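You operate a simulated robot arm through the tools that you are given. There is no shell and no other tool.

The job below is to be done with a simulated two-armed robot. You get a single attempt, and the scene is never put back.

JOB
Fetch the milk pan from the upper tray, hold it steady and tighten its handle screw.
Fine: shut the tray; work on the worktop, handle toward the hob; then stand the pan on the small ring, handle outward.

It is judged by the outcome, as a careful person would: the job done as asked, and still so three seconds after it is handed in. It fails if anything else is knocked over, pushed out of place, dropped, spilled or broken.

ROBOT AND FRAMES
Two 7-joint arms with two-finger grippers on one trunk, on a base that drives. Base frame: it is fixed to the floor where the robot stands at the start and does not move with it; the origin is under the middle of the robot, x ahead of it, y to its left, z up; the surface under the hand at the start is at about z = 84. Lengths are in cm, angles in degrees, forces in N, time in s.
The left shoulder is at the start at [6, 12.3, 94.5], the right one opposite. With the tool pointing down near the work surface each hand reaches from about 36 to 80 cm from the robot's upright axis, wherever it stands, measured 20 degrees to its own side. Places, roughly: fridge drip tray [-100, 75, 75]; handle screw [60, 30, 70]; large ring knob [50, 40, 90]; measuring jug [125, -225, 50]; milk carton [-125, 75, 50]; off button [130, -210, 60]; rice paddle [150, -225, 50]; slow cooker dial [140, -260, 50]; small ring knob [70, 40, 90]; small ring of the hob [60, 50, 90]; start button [120, -200, 60]; upper pan tray [70, 10, 60]; worktop beside the pan mat [60, -10, 80]. Payload 1.47 kg a hand.
The TCP of each hand is the grasp point between the finger pads, 1.6 cm short of the fingertips. In the tool frame z runs along the fingers and y along their closing line. Largest opening 8.7 cm; the body of the gripper starts 5.5 cm behind the TCP.
Orientation is that of the tool frame in the base frame, as a unit quaternion [x, y, z, w]. With the fingers straight down and closing along the base's y, the tool's x points along the base's -x, its y along +y and its z along -z.

CONTROLS
- The arms move only by the tool drive_tool. It takes "left_plan", "right_plan" or both (then of equal length, played together; a hand with none holds still); each is one flat list of numbers, 7 for each row, row after row: the shift along the tool's x, y, z in cm, then the turn, a rotation vector about the tool's x, y, z in degrees, then the gripper command, from -1 (fully open) to 1 (shut), values between in proportion. In form: [x, y, z, rx, ry, rz, hand, x, y, z, rx, ry, rz, hand, ...]. A call has 1 to 20 rows; each row shifts and turns the commanded pose from where the row before left it, along the tool's axes as they then stand. Each row takes 0.2 s and may step no farther than 5 cm and 8.6 degrees from the row before; otherwise, or with a gripper value out of range, the whole call is refused. A pose out of reach is approached as far as the arm can. The call stops where the force on the tool passes 40 N (or 10 N more than at its start, if that is more) or the arm is blocked; 0.2 s more then pass. Each finger travels about 15.3 cm/s and halts on what it meets, pressing with about 28 N; the grip force reading is that of the motor and also rises with nothing between the fingers. The clock runs only during rows and for 0.2 s after the last one: add rows that do not move to give the fingers time. The reply holds the time, the measured pose of the TCP, the force on the tool along the base axes, the opening and the grip force, in the units named above and with some noise, with the torque about the TCP (base axes, N m) and any sound that the robot's microphone picked up, and new pictures: "show" is both (left out), scene, wrist or none (wrist: the cameras of the hands that moved).
- Cameras (640 x 400 px; columns grow to the right, rows downward): "scene" is now at [8.56, 3.88, 148.69]; the picture's right is [0.46, -0.89, 0.00], its down [-0.73, -0.37, -0.57] and it looks along [0.51, 0.26, -0.82] (base axes); focal length 220 px, centre (320, 200). "left" rides on the left gripper at [7.3, -1.2, -9] in its tool frame; the picture's right is [0.16, 0.99, 0.00], its down [-0.72, 0.12, -0.68] and it looks along [-0.67, 0.11, 0.73] (tool axes); focal length 247 px, centre (320, 200). "right" rides on the right gripper at [7.3, 1.2, -9] in its tool frame; the picture's right is [-0.16, 0.99, 0.00], its down [-0.72, -0.12, -0.68] and it looks along [-0.67, -0.11, 0.73] (tool axes); focal length 247 px, centre (320, 200).
- raise_lower(by): slides the trunk up (or, below 0, down) by that many cm; the arms and the scene camera ride with it, the base frame stays. It gives what a move gives, with no picture.
- roll_base(legs): drives the robot by 1 to 6 legs, each [ahead, left, turn to the left] in cm, cm and degrees, along the robot's own axes; the way and the turn of a leg run together, so that a leg with both is an arc; at most 150 cm and 180 degrees a leg. The arms and the cameras ride along, it lands a little off, and it stops where it bumps. It gives what a move gives, and a new picture of the scene camera.
- aim_head(pan, tilt): turns the head with the scene camera to pan (to the left, within 120 degrees either way) and tilt (down, from -29 to 69), counted from straight ahead of the robot. It gives what a move gives, and a new picture of the scene camera.
- locate(camera, pixels): for up to 12 pixels [column, row] of the newest picture of that camera ("zoom" is the newest enlarged one), the place [x, y, z] in the base frame of the surface seen there, good to about 0.2 cm, but the place of the scene camera against the robot may be out by one fixed shift of up to 2.5 cm in any direction. No time passes.
- close_up(camera, box): a new picture of the part [left, top, right, bottom] of that camera's present view, enlarged. No time passes.
- job_done(): hands the job in; it is judged then, once.

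Open the grippers and draw the arms clear of the work before you hand the job in, unless the task says otherwise.

The tools are called after ">>>" as a command line: name --argument value ..., lists and objects as JSON in quotes. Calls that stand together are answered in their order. drive_tool: Moves the arms, as the interface text tells. Its arguments: {"type":"object","properties":{"left_plan":{"type":"array"},"right_plan":{"type":"array"},"show":{"type":"string","enum":["both","scene","wrist","none"]}},"required":[]} The other tools are called the same way: raise_lower (by) slides the trunk up or down; roll_base (legs) drives the base; aim_head (pan, tilt) turns the head that bears the scene camera; locate (camera, pixels) gives the place of the surface under pixels of a picture; close_up (camera, box) takes an enlarged picture of a part of a camera's view; job_done () hands the job in.

At the start:

```text
time: 0.0
left_position: [49.9, 42.51, 118.43]
left_tcp_rot: [0.0, 1.0, 0.0, 0.0]
left_ft_force: [0.7, -1.1, 0.7]
left_wrist_torque: [0.0, 0.0, 0.04]
left_opening: 8.69
left_finger_force: 0.2
right_position: [46.29, -3.55, 121.08]
right_tcp_rot: [0.0, 1.0, 0.0, 0.0]
right_ft_force: [-0.4, -0.1, 0.2]
right_wrist_torque: [-0.01, -0.01, -0.01]
right_opening: 8.67
right_finger_force: 0.2
trunk travel left (down, up): [-10.0, 13.0]
robot x, y, heading: [-0.08, 0.11, 0.3]
head pan, tilt: [27.1, 54.9]
```

scene: 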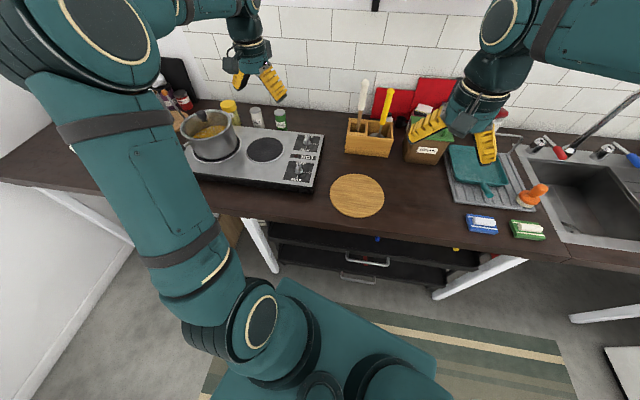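
right: 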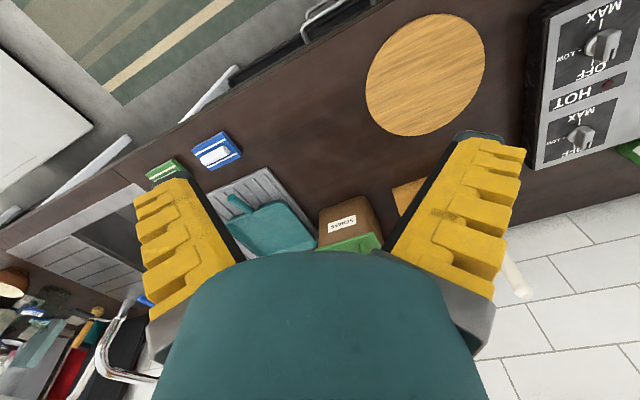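
left: 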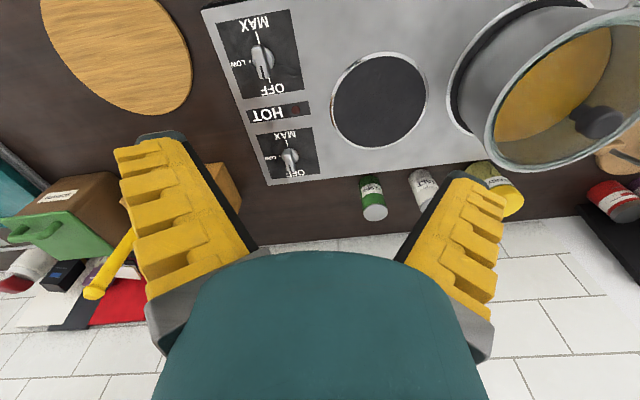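

The scene picture shows the hob (about px 250,150) with a pot on the large ring, a round board/mat at (357,195), and the under-counter tray handles near (365,260). I start by looking closer at these before moving anything.

>>> close_up --camera "scene" --box '[240, 160, 560, 300]'

>>> close_up --camera "scene" --box '[150, 80, 400, 220]'

>>> locate --camera "scene" --pixels '[[365, 260], [358, 277], [357, 195], [265, 149], [215, 148], [305, 143], [297, 172], [320, 135], [290, 187], [250, 218], [520, 250], [380, 222]]'

```text
2.00 times, centred on (400, 230) of scene
```

zoom: 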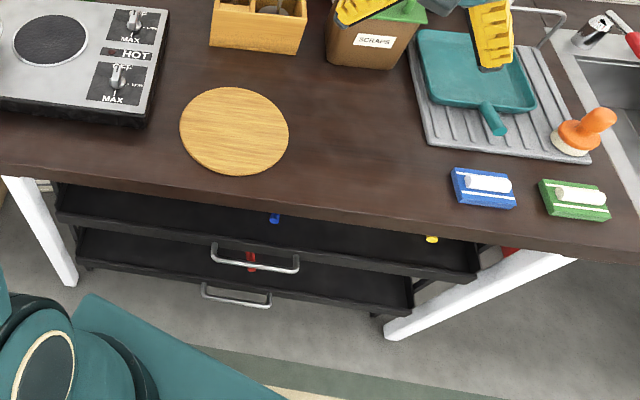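

```text
2.56 times, centred on (275, 150) of scene
```

zoom: 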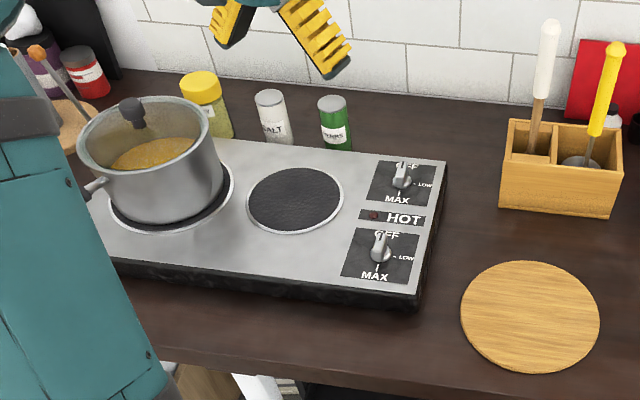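

```text
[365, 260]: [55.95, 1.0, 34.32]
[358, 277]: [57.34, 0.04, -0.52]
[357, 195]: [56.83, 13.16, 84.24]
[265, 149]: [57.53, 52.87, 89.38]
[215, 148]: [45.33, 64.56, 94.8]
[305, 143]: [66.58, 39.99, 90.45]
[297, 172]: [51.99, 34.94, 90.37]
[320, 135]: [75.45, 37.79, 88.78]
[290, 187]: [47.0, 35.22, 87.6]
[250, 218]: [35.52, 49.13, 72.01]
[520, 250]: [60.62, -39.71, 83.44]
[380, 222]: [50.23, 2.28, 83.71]
```

The upper tray's handle bar shows around zoom (255,262), with blue and yellow items seen in the tray under the worktop. I point the head at the tray to see it better.

>>> aim_head --pan 5 --tilt 60

```text
time: 0.9
left_position: [49.77, 42.5, 118.36]
left_tcp_rot: [0.0, 1.0, 0.0, 0.0]
left_ft_force: [0.1, 1.2, 1.1]
left_wrist_torque: [-0.01, -0.02, 0.01]
left_opening: 8.72
left_finger_force: 0.0
right_position: [46.25, -3.41, 121.12]
right_tcp_rot: [0.0, 1.0, 0.0, 0.001]
right_ft_force: [0.4, 0.7, 0.2]
right_wrist_torque: [-0.03, -0.01, -0.03]
right_opening: 8.68
right_finger_force: 0.1
trunk travel left (down, up): [-10.0, 13.0]
robot x, y, heading: [0.26, 0.05, -0.2]
head pan, tilt: [5.0, 60.0]
```

scene: 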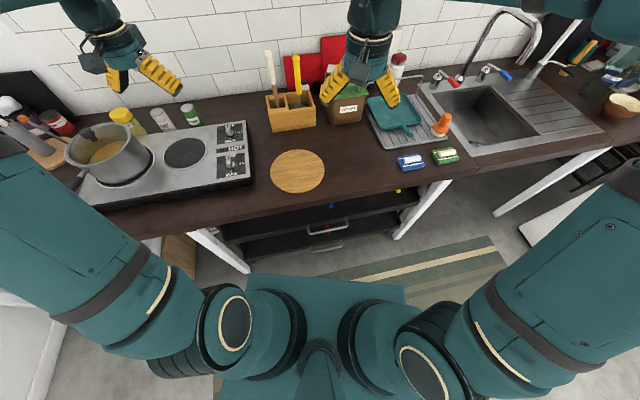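

The tray handle is at about (328,226). I enlarge that region and measure the handle, tray rim and worktop edge.

>>> close_up --camera "scene" --box '[210, 160, 450, 280]'

```text
2.67 times, centred on (330, 220) of scene
```

zoom: 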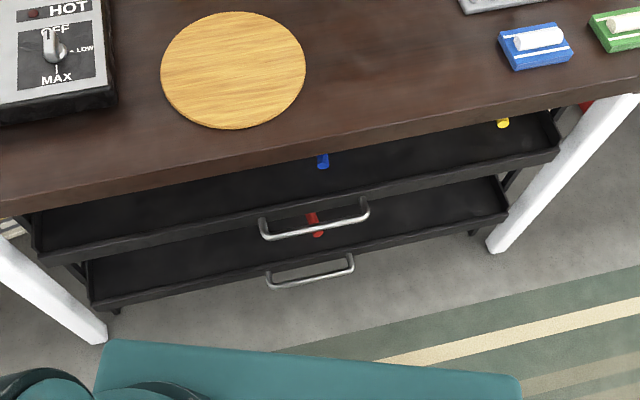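

>>> locate --camera "zoom" --pixels '[[290, 235], [262, 237], [366, 214], [300, 211], [320, 160], [501, 124], [40, 255], [557, 152], [317, 220], [60, 210], [330, 180], [310, 281]]'

>>> close_up --camera "scene" --box '[290, 180, 410, 255]'

```text
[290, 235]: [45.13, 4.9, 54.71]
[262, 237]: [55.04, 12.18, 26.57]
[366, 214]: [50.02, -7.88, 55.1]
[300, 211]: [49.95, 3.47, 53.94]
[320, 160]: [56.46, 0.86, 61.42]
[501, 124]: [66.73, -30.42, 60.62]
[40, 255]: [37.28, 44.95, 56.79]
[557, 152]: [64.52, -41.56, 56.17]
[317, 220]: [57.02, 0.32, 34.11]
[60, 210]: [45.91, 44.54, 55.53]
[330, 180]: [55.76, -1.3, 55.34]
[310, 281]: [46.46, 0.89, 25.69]
```

```text
5.33 times, centred on (350, 218) of scene
```

zoom: 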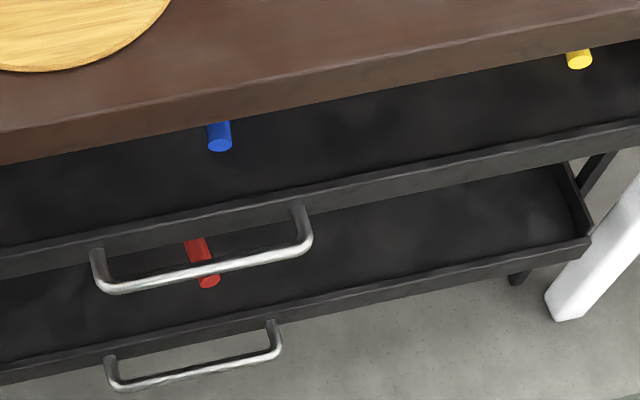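

The worktop and trays are turned about 17.5° (tray front from (37,45) to (64.5,-41.6)), and only handle tips show under the worktop edge. I turn to face the counter squarely and back away to see into the tray.

>>> roll_base --legs '[[-20, 0, 0], [0, 0, 17.5], [-20, -10, 0]]'

>>> raise_lower --by -9.5

>>> aim_head --pan 0 --tilt 38

```text
time: 4.8
left_position: [-2.23, 39.85, 118.46]
left_tcp_rot: [-0.154, 0.988, 0.001, 0.001]
left_ft_force: [0.0, -0.1, 0.2]
left_wrist_torque: [0.03, -0.06, -0.01]
left_opening: 8.66
left_finger_force: 0.1
right_position: [8.33, -4.86, 121.07]
right_tcp_rot: [-0.155, 0.988, 0.0, 0.0]
right_ft_force: [0.5, -0.8, 0.1]
right_wrist_torque: [0.04, -0.02, -0.03]
right_opening: 8.71
right_finger_force: 0.1
trunk travel left (down, up): [-10.0, 13.0]
robot x, y, heading: [-36.78, -15.36, 17.6]
head pan, tilt: [5.0, 60.0]
```

scene: 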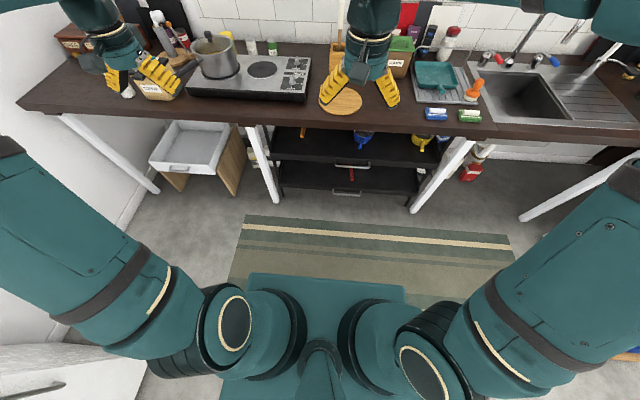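

```text
time: 6.1
left_position: [-2.13, 39.92, 108.9]
left_tcp_rot: [-0.153, 0.988, 0.0, 0.0]
left_ft_force: [-0.4, -0.5, 0.7]
left_wrist_torque: [0.0, -0.01, 0.0]
left_opening: 8.71
left_finger_force: 0.0
right_position: [8.35, -4.85, 111.66]
right_tcp_rot: [-0.155, 0.988, 0.0, 0.0]
right_ft_force: [0.1, -0.5, -0.6]
right_wrist_torque: [-0.03, -0.01, 0.02]
right_opening: 8.7
right_finger_force: 0.2
trunk travel left (down, up): [-0.5, 22.5]
robot x, y, heading: [-37.0, -15.71, 17.6]
head pan, tilt: [5.0, 60.0]
```

```text
time: 6.9
left_position: [-2.09, 39.95, 108.9]
left_tcp_rot: [-0.154, 0.988, 0.0, 0.0]
left_ft_force: [0.4, 0.1, 0.2]
left_wrist_torque: [-0.01, -0.02, 0.03]
left_opening: 8.71
left_finger_force: 0.0
right_position: [8.29, -4.99, 111.51]
right_tcp_rot: [-0.155, 0.988, -0.001, 0.0]
right_ft_force: [-0.2, -0.1, 1.0]
right_wrist_torque: [-0.01, -0.02, -0.01]
right_opening: 8.7
right_finger_force: 0.1
trunk travel left (down, up): [-0.5, 22.5]
robot x, y, heading: [-36.94, -15.43, 17.8]
head pan, tilt: [0.0, 38.0]
```

scene: 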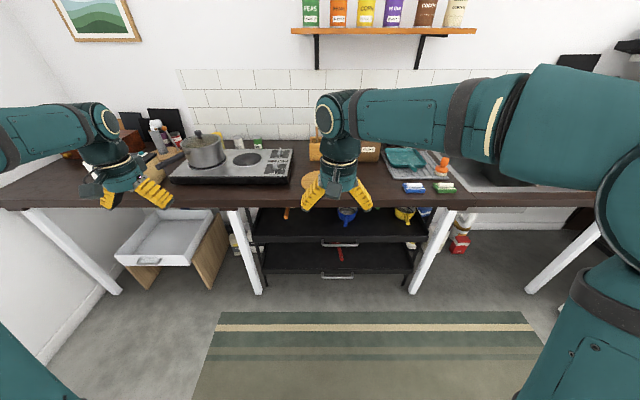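

Now three handled things show in the upper tray: orange near (285,213), blue at (347,213), yellow at (405,213); a red one lies in the lower tray. I enlarge the tray.

>>> close_up --camera "scene" --box '[235, 190, 455, 290]'

>>> close_up --camera "scene" --box '[255, 195, 345, 250]'

```text
2.91 times, centred on (345, 240) of scene
```

zoom: 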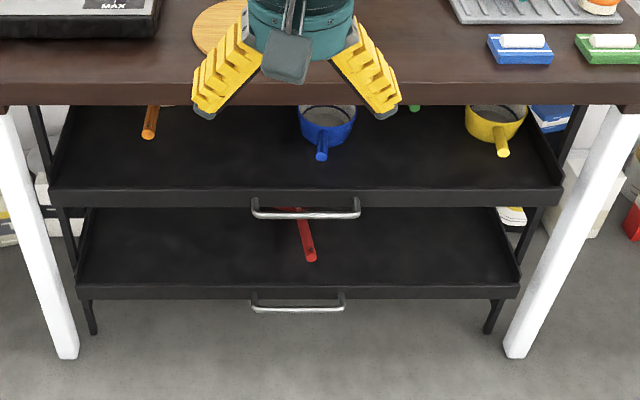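

```text
7.11 times, centred on (300, 222) of scene
```

zoom: 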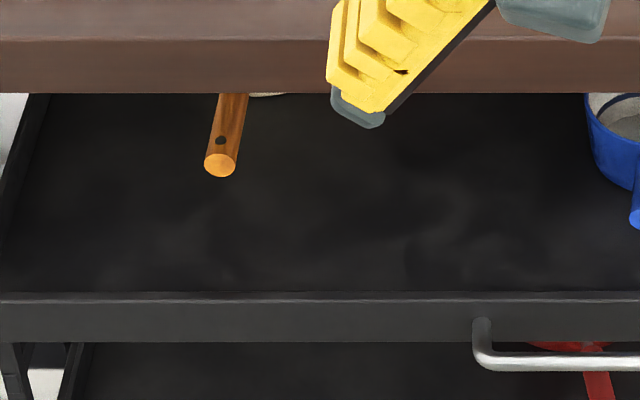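

Locating the wooden-handled pan's handle tip and the tray's parts for the pull.

>>> locate --camera "zoom" --pixels '[[219, 165], [235, 100], [221, 140], [262, 95], [540, 358], [482, 325], [100, 300], [25, 110], [100, 85], [100, 20], [600, 80], [100, 250]]'

>>> close_up --camera "scene" --box '[310, 195, 440, 280]'

```text
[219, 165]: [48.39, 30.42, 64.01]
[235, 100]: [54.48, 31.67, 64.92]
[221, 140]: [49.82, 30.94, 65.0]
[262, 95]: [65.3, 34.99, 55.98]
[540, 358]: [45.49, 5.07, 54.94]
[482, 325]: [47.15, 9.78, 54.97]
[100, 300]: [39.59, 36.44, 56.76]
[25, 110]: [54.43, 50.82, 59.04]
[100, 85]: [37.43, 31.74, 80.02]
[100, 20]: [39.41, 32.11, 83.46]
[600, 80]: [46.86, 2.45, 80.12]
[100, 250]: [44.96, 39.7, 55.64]
```

```text
4.71 times, centred on (375, 238) of scene
```

zoom: 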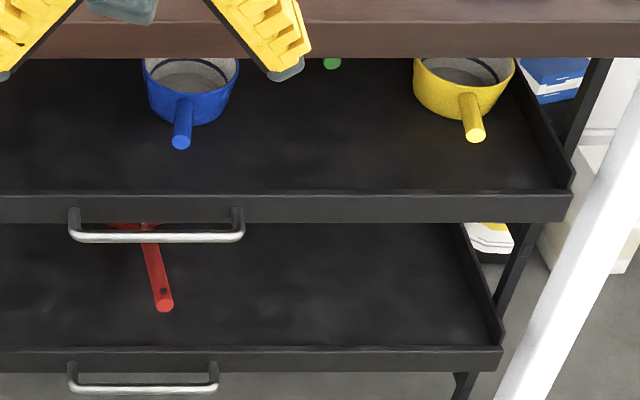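

The milk pan seems to be the wooden-handled one at the left (tip (48.4,30.4,64)), others being coloured. The tray handle bar runs at z≈55 about (45.5,5); I first roll the right hand 90° so the fingers can straddle the bar.

>>> drive_tool --right_plan '[0, 0, 0, 0, 0, -8.2, -1, 0, 0, 0, 0, 0, -8.2, -1, 0, 0, 0, 0, 0, -8.2, -1, 0, 0, 0, 0, 0, -8.2, -1, 0, 0, 0, 0, 0, -8.2, -1, 0, 0, 0, 0, 0, -8.2, -1, 0, 0, 0, 0, 0, -8.2, -1, 0, 0, 0, 0, 0, -8.2, -1, 0, 0, 0, 0, 0, -8.2, -1, 0, 0, 0, 0, 0, -8.2, -1, 0, 0, 0, 0, 0, -8.0, -1]' --show "scene"

```text
time: 9.3
left_position: [-2.2, 39.88, 108.9]
left_tcp_rot: [-0.154, 0.988, 0.001, 0.0]
left_ft_force: [-0.1, 0.4, -0.2]
left_wrist_torque: [-0.01, 0.0, -0.02]
left_opening: 8.68
left_finger_force: 0.0
right_position: [8.62, -4.93, 111.53]
right_tcp_rot: [0.808, -0.589, 0.0, -0.001]
right_ft_force: [0.3, 0.4, -1.1]
right_wrist_torque: [-0.02, 0.0, 0.02]
right_opening: 8.69
right_finger_force: 0.0
trunk travel left (down, up): [-0.5, 22.5]
robot x, y, heading: [-36.71, -15.73, 17.6]
head pan, tilt: [0.0, 38.0]
```

scene: 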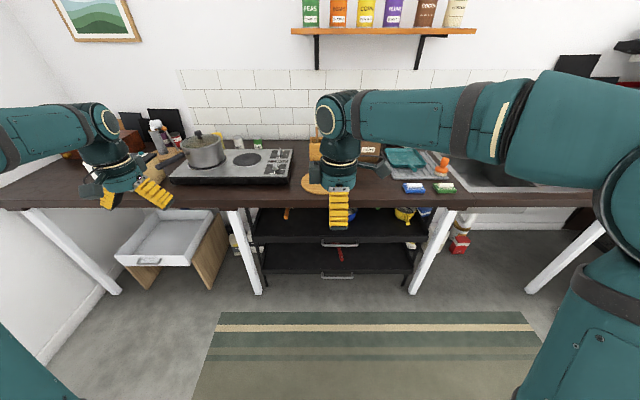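

The roll worked (fingers now edge-on at (338,210)). Next I pitch the hand 45° forward, then roll the base 15 cm closer.

>>> drive_tool --right_plan '[0, 0, 0, 8.5, 0, 0, -1, 0, 0, 0, 8.5, 0, 0, -1, 0, 0, 0, 8.5, 0, 0, -1, 0, 0, 0, 8.5, 0, 0, -1, 0, 0, 0, 8.5, 0, 0, -1, 0, 0, 0, 2.5, 0, 0, -1]' --show "none"

>>> roll_base --legs '[[15, 0, 0]]'

```text
time: 10.7
left_position: [-2.16, 39.95, 108.96]
left_tcp_rot: [-0.155, 0.988, 0.0, 0.0]
left_ft_force: [-0.7, -0.3, 0.0]
left_wrist_torque: [0.02, 0.0, -0.01]
left_opening: 8.69
left_finger_force: 0.0
right_position: [8.42, -4.89, 111.49]
right_tcp_rot: [0.746, -0.545, 0.225, -0.309]
right_ft_force: [0.2, -0.4, -0.1]
right_wrist_torque: [0.02, 0.02, 0.0]
right_opening: 8.72
right_finger_force: 0.1
trunk travel left (down, up): [-0.5, 22.5]
robot x, y, heading: [-36.62, -15.81, 17.7]
head pan, tilt: [0.0, 38.0]
```

```text
time: 12.1
left_position: [12.14, 44.68, 108.77]
left_tcp_rot: [-0.155, 0.988, 0.0, 0.0]
left_ft_force: [0.0, -0.5, 0.6]
left_wrist_torque: [-0.06, 0.01, 0.0]
left_opening: 8.69
left_finger_force: 0.0
right_position: [22.97, -0.19, 111.55]
right_tcp_rot: [0.747, -0.544, 0.225, -0.308]
right_ft_force: [0.5, 1.1, 0.3]
right_wrist_torque: [0.02, 0.02, 0.0]
right_opening: 8.69
right_finger_force: 0.0
trunk travel left (down, up): [-0.5, 22.5]
robot x, y, heading: [-22.51, -11.18, 17.8]
head pan, tilt: [0.0, 38.0]
```

scene: 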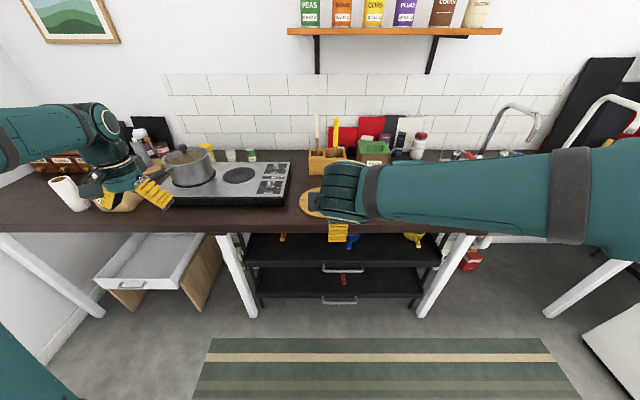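

The hand is pitched; the right TCP is at u≈21.8 (along the counter normal), z 111.5. I lower it in front of the worktop edge toward a staging point above and before the tray handle.

>>> drive_tool --right_plan '[0.545, 1.9, 3.7, 0, 0, 0, -1, 0.545, 1.9, 3.7, 0, 0, 0, -1, 0.545, 1.9, 3.7, 0, 0, 0, -1, 0.545, 1.9, 3.7, 0, 0, 0, -1, 0.545, 1.9, 3.7, 0, 0, 0, -1, 0.545, 1.9, 3.7, 0, 0, 0, -1, 0.545, 1.9, 3.7, 0, 0, 0, -1, 0.545, 1.9, 3.7, 0, 0, 0, -1, 0.545, 1.9, 3.7, 0, 0, 0, -1, 0.545, 1.9, 3.7, 0, 0, 0, -1, 0.545, 1.9, 3.7, 0, 0, 0, -1]' --show "both"

```text
time: 14.5
left_position: [12.17, 44.64, 108.94]
left_tcp_rot: [-0.155, 0.988, 0.0, 0.0]
left_ft_force: [-0.1, -0.4, 0.4]
left_wrist_torque: [-0.01, -0.01, 0.02]
left_opening: 8.72
left_finger_force: 0.1
right_position: [38.15, -1.69, 67.93]
right_tcp_rot: [0.747, -0.544, 0.226, -0.309]
right_ft_force: [-0.7, -0.1, 0.1]
right_wrist_torque: [0.0, 0.02, -0.03]
right_opening: 8.7
right_finger_force: 0.1
trunk travel left (down, up): [-0.5, 22.5]
robot x, y, heading: [-22.25, -11.11, 18.0]
head pan, tilt: [0.0, 38.0]
```

scene: 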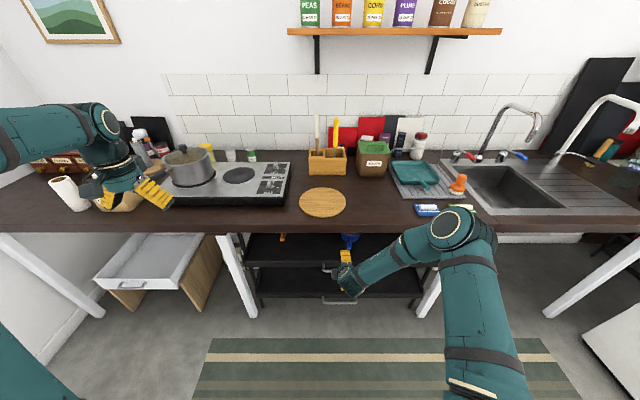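
right: 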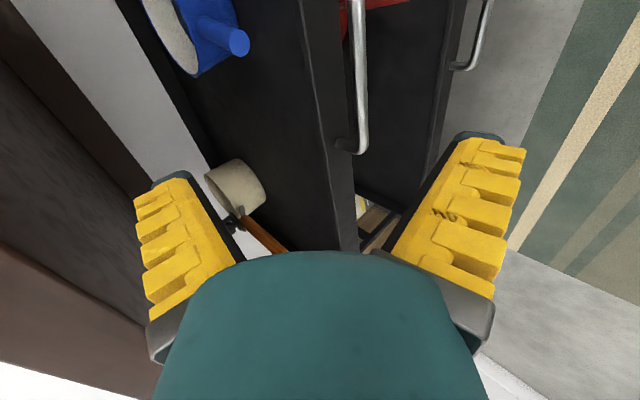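

The right wrist picture shows the tray handle bar at about (362,80) with its left foot at (350,145), and the cream milk pan with wooden handle at (240,200). I locate these with the wrist camera, which isn't subject to the scene shift.

>>> close_up --camera "right" --box '[190, 140, 300, 260]'

>>> locate --camera "right" --pixels '[[360, 60], [362, 120], [345, 145], [357, 10], [325, 120], [235, 180], [232, 222], [262, 235], [260, 195], [215, 185], [240, 165], [310, 20]]'

```text
3.33 times, centred on (245, 200) of right
```

zoom: 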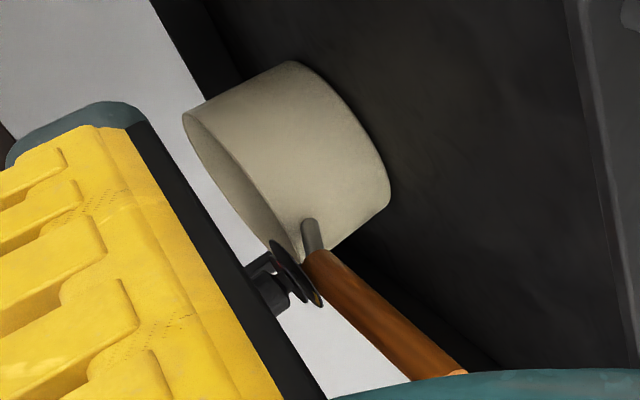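

```text
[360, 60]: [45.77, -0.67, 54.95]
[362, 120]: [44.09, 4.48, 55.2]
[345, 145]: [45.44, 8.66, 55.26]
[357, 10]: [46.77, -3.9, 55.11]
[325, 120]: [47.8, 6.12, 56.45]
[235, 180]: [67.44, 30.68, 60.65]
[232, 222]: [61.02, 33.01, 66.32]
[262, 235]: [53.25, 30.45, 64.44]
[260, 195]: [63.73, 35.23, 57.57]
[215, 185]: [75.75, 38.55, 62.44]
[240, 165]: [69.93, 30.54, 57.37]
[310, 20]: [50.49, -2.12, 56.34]
```

The wrist camera puts the bar at about (45.5,0,55.0), i.e. 1.5 cm nearer than the scene camera said; the black knob screw sits at (61,33,66). I narrow the fingers to ~4 cm, align with the bar and move in along the tool axis.

>>> drive_tool --right_plan '[0, 3.78, 0, 0, 0, 0, 0.05, 0, 0, 3.6, 0, 0, 0, 0.05, 0, 0, 3.6, 0, 0, 0, 0.05, 0, 0, 3.6, 0, 0, 0, 0.05, 0, 0, 3.0, 0, 0, 0, 0.05]' --show "wrist"

```text
time: 15.7
left_position: [12.15, 44.67, 108.83]
left_tcp_rot: [-0.156, 0.988, 0.0, 0.0]
left_ft_force: [0.2, 0.6, 1.2]
left_wrist_torque: [0.04, 0.0, 0.04]
left_opening: 8.68
left_finger_force: 0.2
right_position: [44.62, 0.26, 55.5]
right_tcp_rot: [0.747, -0.544, 0.225, -0.31]
right_ft_force: [1.0, -0.4, -0.6]
right_wrist_torque: [-0.01, 0.02, 0.0]
right_opening: 4.69
right_finger_force: 4.4
trunk travel left (down, up): [-0.5, 22.5]
robot x, y, heading: [-22.14, -10.6, 18.0]
head pan, tilt: [0.0, 38.0]
```

right: 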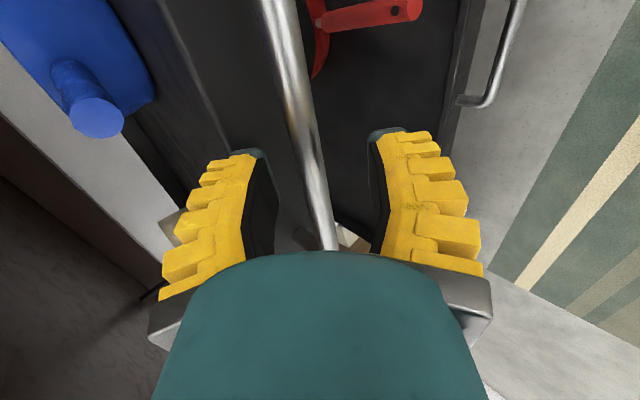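

The bar now lies between the fingers (bar from (280,30) to (330,240)). I close on it.

>>> drive_tool --right_plan '[0, 0, 0.6, 0, 0, 0, 0.3, 0, 0, 0, 0, 0, 0, 0.7, 0, 0, 0, 0, 0, 0, 1, 0, 0, 0, 0, 0, 0, 1]' --show "wrist"

```text
time: 16.7
left_position: [11.96, 44.58, 109.0]
left_tcp_rot: [-0.155, 0.988, 0.0, 0.001]
left_ft_force: [0.9, -0.1, -0.5]
left_wrist_torque: [0.0, -0.01, 0.01]
left_opening: 8.68
left_finger_force: 0.1
right_position: [45.03, 0.35, 55.43]
right_tcp_rot: [0.746, -0.544, 0.226, -0.312]
right_ft_force: [0.9, -1.3, 22.2]
right_wrist_torque: [0.14, -0.12, 0.12]
right_opening: 0.71
right_finger_force: 30.3
trunk travel left (down, up): [-0.5, 22.5]
robot x, y, heading: [-22.4, -10.98, 17.9]
head pan, tilt: [0.0, 38.0]
```

right: 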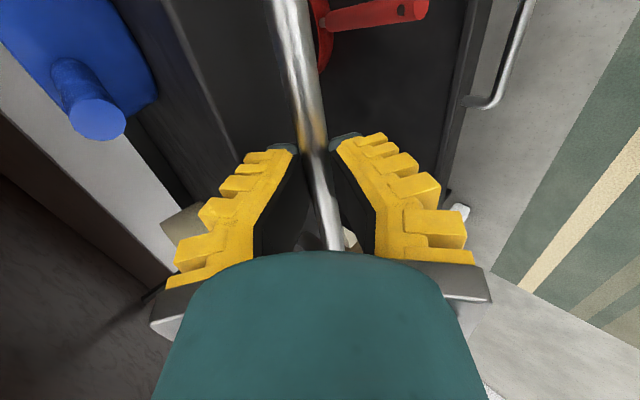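

The bar is held (opening 0.71) with about 22 N upward load; I ease that and pull gently 6 cm outward to see whether the tray slides.

>>> drive_tool --right_plan '[0, -0.25, -0.25, 0, 0, 0, 1, 0, 0.7, -0.7, 0, 0, 0, 1, 0, 1.0, -1.0, 0, 0, 0, 1, 0, 1.0, -1.0, 0, 0, 0, 1, 0, 1.4, -1.4, 0, 0, 0, 1]' --show "scene"

```text
time: 17.9
left_position: [11.86, 44.58, 108.86]
left_tcp_rot: [-0.155, 0.988, 0.0, 0.001]
left_ft_force: [0.0, -0.6, 1.3]
left_wrist_torque: [0.03, -0.03, 0.02]
left_opening: 8.71
left_finger_force: 0.0
right_position: [39.44, -1.35, 55.4]
right_tcp_rot: [0.747, -0.543, 0.225, -0.309]
right_ft_force: [-1.9, -5.5, 12.0]
right_wrist_torque: [-0.17, -0.15, -0.3]
right_opening: 0.61
right_finger_force: 29.9
trunk travel left (down, up): [-0.5, 22.5]
robot x, y, heading: [-22.6, -11.25, 18.1]
head pan, tilt: [0.0, 38.0]
```

scene: 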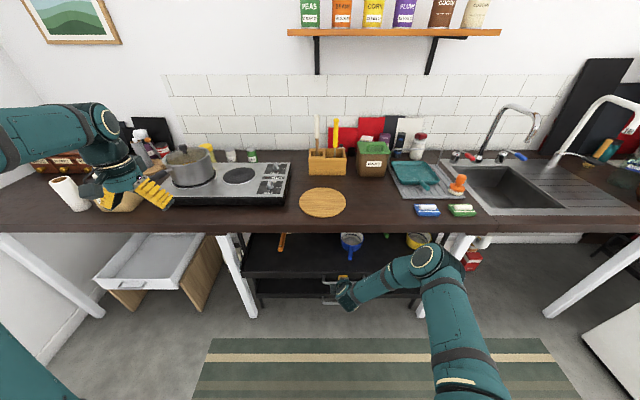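

The tray slides easily (moved ~6 cm, blue pan now more visible). I pull another 16 cm with the arm.

>>> drive_tool --right_plan '[0, 1.4, -1.4, 0, 0, 0, 1, 0, 1.4, -1.4, 0, 0, 0, 1, 0, 1.4, -1.4, 0, 0, 0, 1, 0, 1.4, -1.4, 0, 0, 0, 1, 0, 1.4, -1.4, 0, 0, 0, 1, 0, 1.4, -1.4, 0, 0, 0, 1, 0, 1.4, -1.4, 0, 0, 0, 1, 0, 1.4, -1.4, 0, 0, 0, 1]' --show "scene"

```text
time: 19.7
left_position: [12.02, 44.64, 108.78]
left_tcp_rot: [-0.155, 0.988, 0.0, 0.0]
left_ft_force: [0.4, 0.1, -0.1]
left_wrist_torque: [-0.01, 0.0, 0.01]
left_opening: 8.68
left_finger_force: 0.0
right_position: [38.82, -1.51, 55.7]
right_tcp_rot: [0.746, -0.545, 0.226, -0.308]
right_ft_force: [-0.7, -4.6, 2.7]
right_wrist_torque: [0.02, 0.0, 0.03]
right_opening: 0.6
right_finger_force: 29.8
right hand out of reach, approached as far as the arm can: row 1, 2, 3, 4, 5, 6, 7, 8
trunk travel left (down, up): [-0.5, 22.5]
robot x, y, heading: [-22.46, -11.15, 17.9]
head pan, tilt: [0.0, 38.0]
```

scene: 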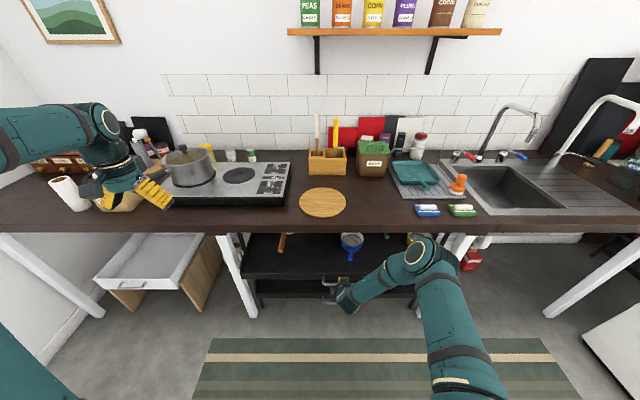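

The arm can't draw in further at this pitch, so I pull the tray out by rolling the base straight back while holding the bar.

>>> roll_base --legs '[[-14, 0, 0]]'

```text
time: 21.1
left_position: [-1.63, 40.26, 108.96]
left_tcp_rot: [-0.157, 0.988, 0.0, 0.001]
left_ft_force: [0.3, 1.0, -0.2]
left_wrist_torque: [0.03, 0.01, 0.01]
left_opening: 8.72
left_finger_force: 0.1
right_position: [25.3, -5.77, 55.59]
right_tcp_rot: [0.747, -0.543, 0.226, -0.309]
right_ft_force: [-0.9, 0.1, 0.0]
right_wrist_torque: [0.03, 0.03, 0.01]
right_opening: 0.0
right_finger_force: 27.8
trunk travel left (down, up): [-0.5, 22.5]
robot x, y, heading: [-36.13, -15.24, 18.1]
head pan, tilt: [0.0, 38.0]
```

scene: 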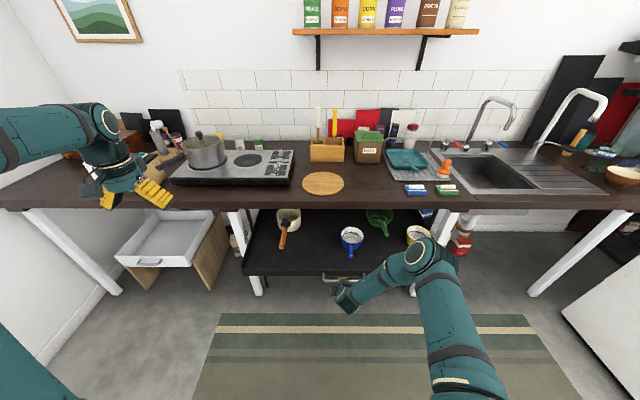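

The grip slid off the bar (opening 0), but the tray came out further; the milk pan now shows at (288,220). I check the tray and bar positions with both cameras.

>>> close_up --camera "scene" --box '[225, 190, 455, 300]'

>>> close_up --camera "right" --box '[0, 0, 640, 400]'

```text
2.78 times, centred on (340, 245) of scene
```

zoom: 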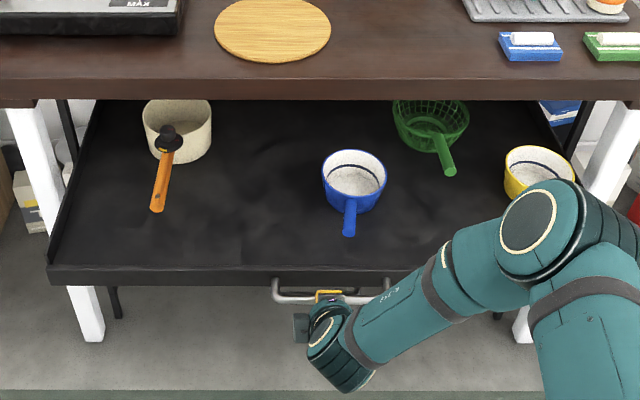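

```text
1.00 times, centred on (320, 200) of right (not enlarged: the box is as wide or as high as the picture)
```

zoom: 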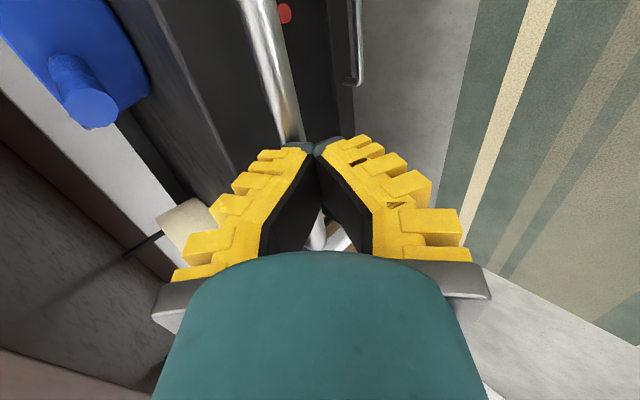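

>>> locate --camera "right" --pixels '[[268, 60], [280, 110], [215, 100], [318, 235], [85, 100]]'

>>> close_up --camera "scene" --box '[255, 195, 325, 265]'

```text
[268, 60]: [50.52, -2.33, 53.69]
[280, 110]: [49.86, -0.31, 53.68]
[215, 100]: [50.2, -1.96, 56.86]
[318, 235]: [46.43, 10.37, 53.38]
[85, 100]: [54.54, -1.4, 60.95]
```

```text
5.71 times, centred on (290, 230) of scene
```

zoom: 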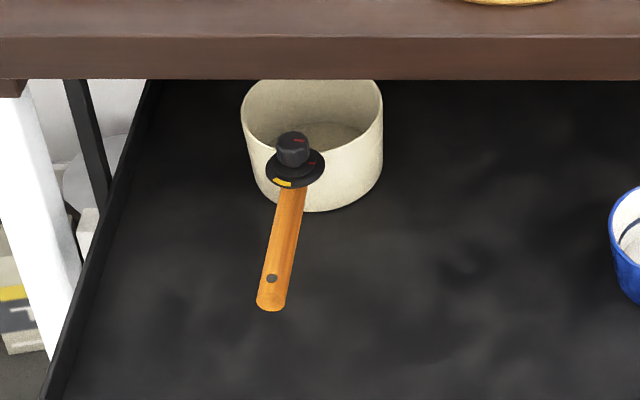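

The zoom shows the milk pan clearly: black knob screw at (292,150) with a red pointer, over a black collar with a yellow arc and a red tick. I locate its parts and the tray.

>>> locate --camera "zoom" --pixels '[[292, 138], [293, 160], [282, 182], [310, 150], [272, 305], [285, 240], [245, 110], [380, 110], [320, 150], [330, 208], [100, 60], [320, 85]]'

>>> close_up --camera "scene" --box '[275, 205, 305, 230]'

```text
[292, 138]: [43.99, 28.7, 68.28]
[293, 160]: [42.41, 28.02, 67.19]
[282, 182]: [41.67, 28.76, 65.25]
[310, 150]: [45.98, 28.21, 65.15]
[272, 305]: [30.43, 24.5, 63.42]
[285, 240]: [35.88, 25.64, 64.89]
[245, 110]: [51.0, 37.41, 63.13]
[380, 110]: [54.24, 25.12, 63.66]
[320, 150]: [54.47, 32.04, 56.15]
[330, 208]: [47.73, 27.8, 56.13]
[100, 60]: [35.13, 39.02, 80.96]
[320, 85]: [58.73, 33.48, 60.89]
```

```text
16.00 times, centred on (290, 218) of scene
```

zoom: 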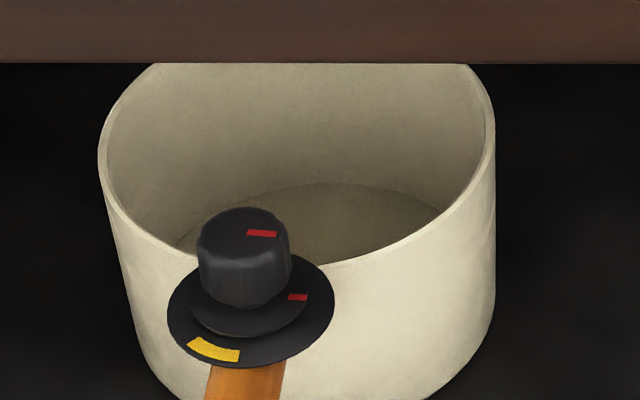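

The tray has come out ~19 cm (bar now about u 24.6) and the pan is still mostly below the worktop. I back off, reopen to ~4 cm and regrip the bar to see whether it slides further.

>>> drive_tool --right_plan '[0, 0, -1.2, 0, 0, 0, 1, 0, 0, 0, 0, 0, 0, 0.05, 0, -1.1, 0, 0, 0, 0, 0.05, 0, 0, 0, 0, 0, 0, 0.05]' --show "wrist"

```text
time: 22.1
left_position: [-1.51, 40.36, 108.92]
left_tcp_rot: [-0.157, 0.988, 0.0, 0.0]
left_ft_force: [-0.1, -0.6, 0.4]
left_wrist_torque: [-0.02, 0.04, 0.01]
left_opening: 8.7
left_finger_force: 0.1
right_position: [25.13, -5.82, 57.14]
right_tcp_rot: [0.747, -0.544, 0.226, -0.309]
right_ft_force: [0.2, -1.1, -0.7]
right_wrist_torque: [-0.02, 0.02, 0.0]
right_opening: 4.71
right_finger_force: 4.1
trunk travel left (down, up): [-0.5, 22.5]
robot x, y, heading: [-36.03, -14.95, 18.0]
head pan, tilt: [0.0, 38.0]
```

right: 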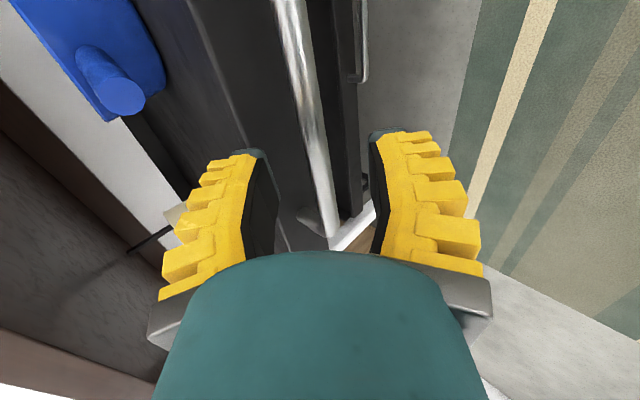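

>>> locate --camera "right" --pixels '[[290, 40], [305, 100], [318, 170], [240, 60], [400, 60]]'

```text
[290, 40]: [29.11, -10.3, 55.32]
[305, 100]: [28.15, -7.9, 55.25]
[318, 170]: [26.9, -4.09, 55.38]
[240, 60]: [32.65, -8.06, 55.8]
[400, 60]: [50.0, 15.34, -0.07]
```

The bar is at u≈24.5, z≈55.2, 2.3 cm ahead of the TCP. I move onto it and close again.

>>> drive_tool --right_plan '[0, -0.28, 1.6, 0, 0, 0, 0.05, 0, 0, 1.7, 0, 0, 0, 0.05, 0, 0, 0, 0, 0, 0, 0.6, 0, 0, 0, 0, 0, 0, 1, 0, 0, 0, 0, 0, 0, 1, 0, 0, 0, 0, 0, 0, 1]' --show "wrist"

```text
time: 23.4
left_position: [-1.54, 40.38, 109.01]
left_tcp_rot: [-0.158, 0.987, 0.0, 0.0]
left_ft_force: [0.1, 0.2, -0.7]
left_wrist_torque: [0.0, 0.03, -0.01]
left_opening: 8.7
left_finger_force: 0.1
right_position: [27.46, -4.78, 54.85]
right_tcp_rot: [0.748, -0.544, 0.225, -0.307]
right_ft_force: [-0.2, 0.6, 0.3]
right_wrist_torque: [0.04, -0.01, 0.01]
right_opening: 0.72
right_finger_force: 30.1
trunk travel left (down, up): [-0.5, 22.5]
robot x, y, heading: [-35.8, -15.53, 18.2]
head pan, tilt: [0.0, 38.0]
```

right: 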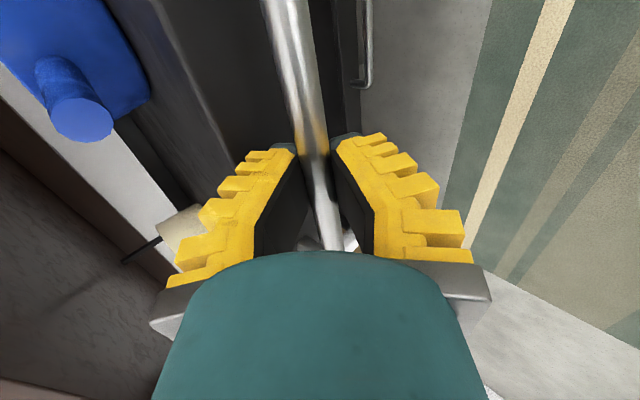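

Firm, unloaded grip on the bar. A small 2 cm arm pull tells me whether the tray is at its stop.

>>> drive_tool --right_plan '[0, 0.35, -0.35, 0, 0, 0, 1, 0, 0.35, -0.35, 0, 0, 0, 1, 0, 0.35, -0.35, 0, 0, 0, 1, 0, 0.35, -0.35, 0, 0, 0, 1]' --show "none"

```text
time: 24.4
left_position: [-1.66, 40.38, 108.93]
left_tcp_rot: [-0.157, 0.988, 0.0, 0.0]
left_ft_force: [-0.6, 0.5, 0.1]
left_wrist_torque: [-0.02, 0.02, 0.05]
left_opening: 8.7
left_finger_force: 0.1
right_position: [25.73, -5.42, 54.93]
right_tcp_rot: [0.748, -0.544, 0.224, -0.309]
right_ft_force: [-0.5, 3.4, 0.4]
right_wrist_torque: [0.07, -0.01, 0.01]
right_opening: 0.8
right_finger_force: 29.9
trunk travel left (down, up): [-0.5, 22.5]
robot x, y, heading: [-35.85, -15.93, 18.2]
head pan, tilt: [0.0, 38.0]
```

The tray follows freely (force ~3 N, still gripped). I roll back another 10 cm.

>>> roll_base --legs '[[-10, 0, 0]]'

```text
time: 25.6
left_position: [-10.62, 37.36, 108.77]
left_tcp_rot: [-0.157, 0.988, 0.0, -0.001]
left_ft_force: [0.5, 0.6, 0.8]
left_wrist_torque: [-0.02, 0.0, 0.0]
left_opening: 8.69
left_finger_force: 0.0
right_position: [16.48, -8.55, 54.7]
right_tcp_rot: [0.748, -0.544, 0.224, -0.307]
right_ft_force: [-2.7, 10.1, -23.4]
right_wrist_torque: [0.01, 0.04, 0.05]
right_opening: 0.62
right_finger_force: 29.9
trunk travel left (down, up): [-0.5, 22.5]
robot x, y, heading: [-45.26, -18.46, 18.0]
head pan, tilt: [0.0, 38.0]
```

scene: 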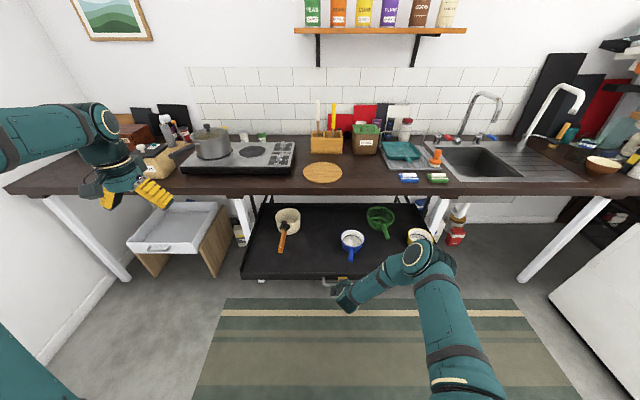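

The tray is now ~30 cm out and the pan's front is clear. I ease the load and check the view before pulling further.

>>> close_up --camera "scene" --box '[225, 180, 465, 300]'

>>> locate --camera "scene" --pixels '[[283, 227], [280, 248], [276, 212], [300, 218], [288, 215], [262, 205], [244, 275], [300, 280], [340, 192], [440, 205], [352, 240], [380, 215]]'

```text
2.67 times, centred on (345, 240) of scene
```

zoom: 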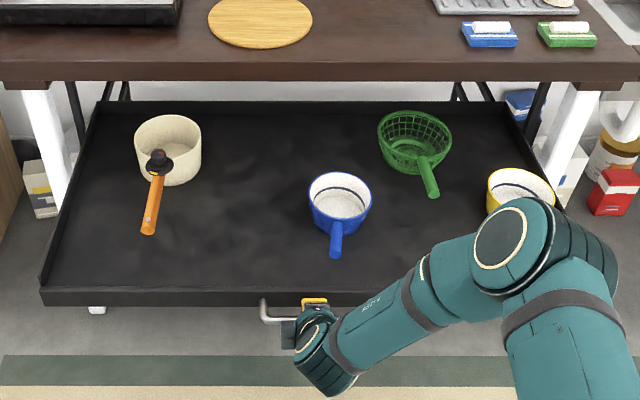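

```text
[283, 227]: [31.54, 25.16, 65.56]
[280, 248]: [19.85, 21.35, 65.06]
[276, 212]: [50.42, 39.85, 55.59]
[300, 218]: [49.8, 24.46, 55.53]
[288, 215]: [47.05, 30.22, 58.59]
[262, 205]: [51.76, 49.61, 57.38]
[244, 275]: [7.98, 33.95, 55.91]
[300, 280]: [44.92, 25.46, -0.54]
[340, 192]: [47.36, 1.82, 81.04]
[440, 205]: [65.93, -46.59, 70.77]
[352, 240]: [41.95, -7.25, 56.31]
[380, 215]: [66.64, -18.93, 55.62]
```

The tray still has more length under the worktop (its rear at u≈62). I pull 8 cm more so a vertical hand can reach the pan without touching the worktop edge.

>>> roll_base --legs '[[-8, 0, 0]]'

```text
time: 26.6
left_position: [-18.43, 34.79, 108.98]
left_tcp_rot: [-0.156, 0.988, 0.001, 0.001]
left_ft_force: [0.3, 0.0, 0.3]
left_wrist_torque: [0.03, -0.06, 0.01]
left_opening: 8.69
left_finger_force: 0.0
right_position: [8.76, -11.07, 54.84]
right_tcp_rot: [0.748, -0.544, 0.224, -0.307]
right_ft_force: [-0.4, 0.4, 0.9]
right_wrist_torque: [0.01, -0.01, 0.01]
right_opening: 0.0
right_finger_force: 28.4
trunk travel left (down, up): [-0.5, 22.5]
robot x, y, heading: [-52.72, -20.96, 17.7]
head pan, tilt: [0.0, 38.0]
```

scene: 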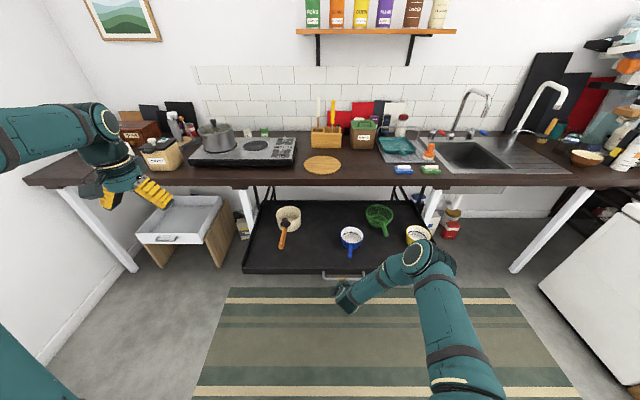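

The grip came off again, so the tray likely reached its stop. I measure where the pan and tray front are now.

>>> locate --camera "scene" --pixels '[[284, 225], [281, 246], [246, 270], [343, 273], [280, 213], [300, 215], [290, 210]]'

>>> close_up --camera "scene" --box '[235, 180, 355, 280]'

```text
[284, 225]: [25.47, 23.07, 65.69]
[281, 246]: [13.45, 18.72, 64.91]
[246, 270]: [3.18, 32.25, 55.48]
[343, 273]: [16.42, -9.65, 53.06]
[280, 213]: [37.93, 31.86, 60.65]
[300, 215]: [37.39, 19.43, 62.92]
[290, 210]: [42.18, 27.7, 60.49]
```

```text
4.00 times, centred on (295, 230) of scene
```

zoom: 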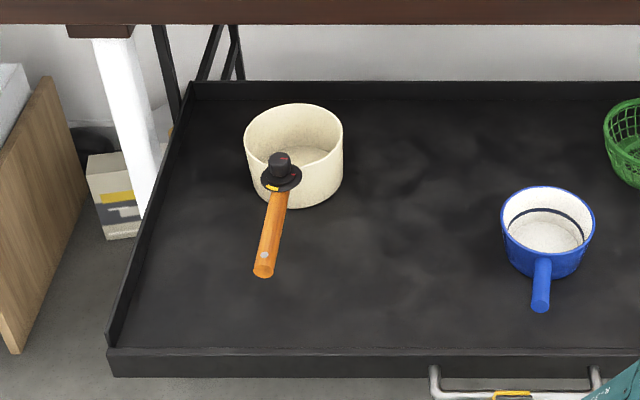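

The tray came ~37 cm out in total: the milk pan's handle tip is now near u 17, pan centre about u 41, v 14, just under the worktop edge line. I raise the right hand clear above everything, then look down to check the base's clearance.

>>> drive_tool --right_plan '[0, -1.5, -2.9, 0, 0, 0, 1, 0, -2.9, -2.9, 0, 0, 0, 1, 0, -2.9, -2.9, 0, 0, 0, 1, 0, -2.9, -2.9, 0, 0, 0, 1, 0, -2.9, -2.9, 0, 0, 0, 1, 0, -2.9, -2.9, 0, 0, 0, 1, 0, -2.9, -2.9, 0, 0, 0, 1, 0, -2.9, -2.9, 0, 0, 0, 1, 0, -2.9, -2.9, 0, 0, 0, 1, 0, -2.9, -2.9, 0, 0, 0, 1, 0, -2.9, -2.9, 0, 0, 0, 1, 0, -2.9, -2.9, 0, 0, 0, 1]' --show "none"

>>> aim_head --pan 0 --tilt 60

```text
time: 29.2
left_position: [-18.33, 34.89, 108.99]
left_tcp_rot: [-0.156, 0.988, 0.001, 0.0]
left_ft_force: [0.1, -0.8, -0.5]
left_wrist_torque: [-0.02, -0.02, 0.01]
left_opening: 8.69
left_finger_force: 0.1
right_position: [7.87, -11.18, 102.86]
right_tcp_rot: [0.748, -0.544, 0.224, -0.306]
right_ft_force: [-0.3, -0.1, -0.4]
right_wrist_torque: [0.01, 0.03, 0.05]
right_opening: 0.01
right_finger_force: 28.4
trunk travel left (down, up): [-0.5, 22.5]
robot x, y, heading: [-52.87, -21.11, 17.6]
head pan, tilt: [0.0, 38.0]
```

```text
time: 30.1
left_position: [-18.43, 34.85, 108.96]
left_tcp_rot: [-0.157, 0.988, 0.0, 0.0]
left_ft_force: [0.5, -0.4, 0.3]
left_wrist_torque: [0.03, 0.03, -0.01]
left_opening: 8.67
left_finger_force: 0.0
right_position: [7.98, -10.97, 102.82]
right_tcp_rot: [0.748, -0.544, 0.224, -0.306]
right_ft_force: [0.3, -0.3, 0.3]
right_wrist_torque: [-0.01, -0.03, 0.01]
right_opening: 0.01
right_finger_force: 28.2
trunk travel left (down, up): [-0.5, 22.5]
robot x, y, heading: [-52.71, -20.73, 18.2]
head pan, tilt: [0.0, 60.0]
```

scene: 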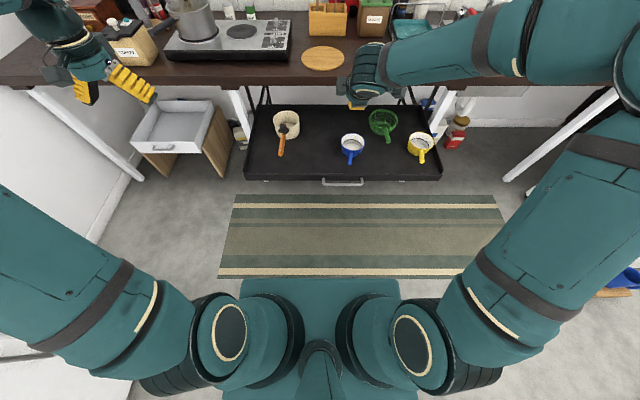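

>>> locate --camera "scene" --pixels '[[320, 285], [260, 285], [385, 285], [320, 310], [320, 360], [343, 184], [245, 180], [440, 178], [284, 150], [286, 130], [352, 150]]'

>>> close_up --camera "scene" --box '[250, 90, 330, 165]'

```text
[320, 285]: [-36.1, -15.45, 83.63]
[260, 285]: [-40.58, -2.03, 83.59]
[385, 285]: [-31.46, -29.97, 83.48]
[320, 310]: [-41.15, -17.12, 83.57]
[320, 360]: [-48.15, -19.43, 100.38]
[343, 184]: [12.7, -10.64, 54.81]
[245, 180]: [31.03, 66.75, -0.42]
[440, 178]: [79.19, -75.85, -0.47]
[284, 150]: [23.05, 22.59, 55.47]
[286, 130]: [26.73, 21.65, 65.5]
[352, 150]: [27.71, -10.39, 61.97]
```

```text
5.33 times, centred on (290, 128) of scene
```

zoom: 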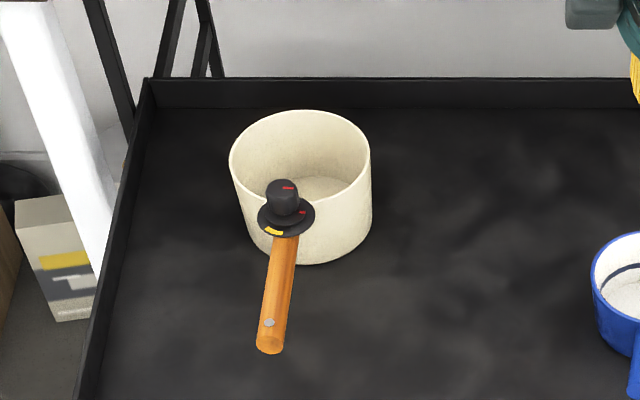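

The torso's front is only ~17 cm ahead of the axis, so there is room before the tray. I roll 22 cm forward so the left hand can reach the pan from above.

>>> roll_base --legs '[[22, 0, 0]]'

```text
time: 31.8
left_position: [2.35, 41.54, 108.89]
left_tcp_rot: [-0.156, 0.988, 0.0, 0.001]
left_ft_force: [0.6, 0.3, -0.3]
left_wrist_torque: [-0.03, 0.0, 0.0]
left_opening: 8.72
left_finger_force: 0.0
right_position: [28.63, -4.46, 102.69]
right_tcp_rot: [0.748, -0.544, 0.224, -0.306]
right_ft_force: [0.2, 1.1, -0.9]
right_wrist_torque: [0.02, 0.04, 0.03]
right_opening: 0.01
right_finger_force: 27.9
trunk travel left (down, up): [-0.5, 22.5]
robot x, y, heading: [-32.16, -13.73, 17.9]
head pan, tilt: [0.0, 60.0]
```

scene: 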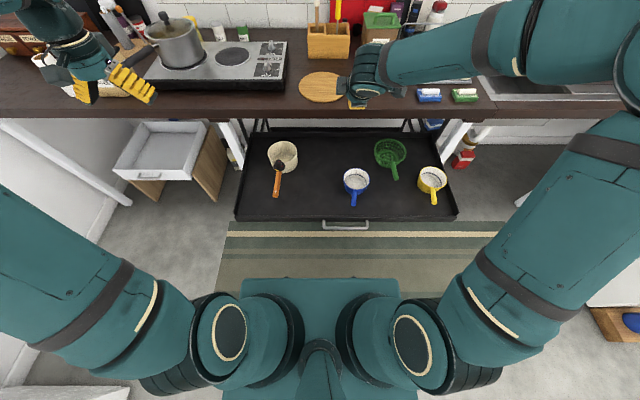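

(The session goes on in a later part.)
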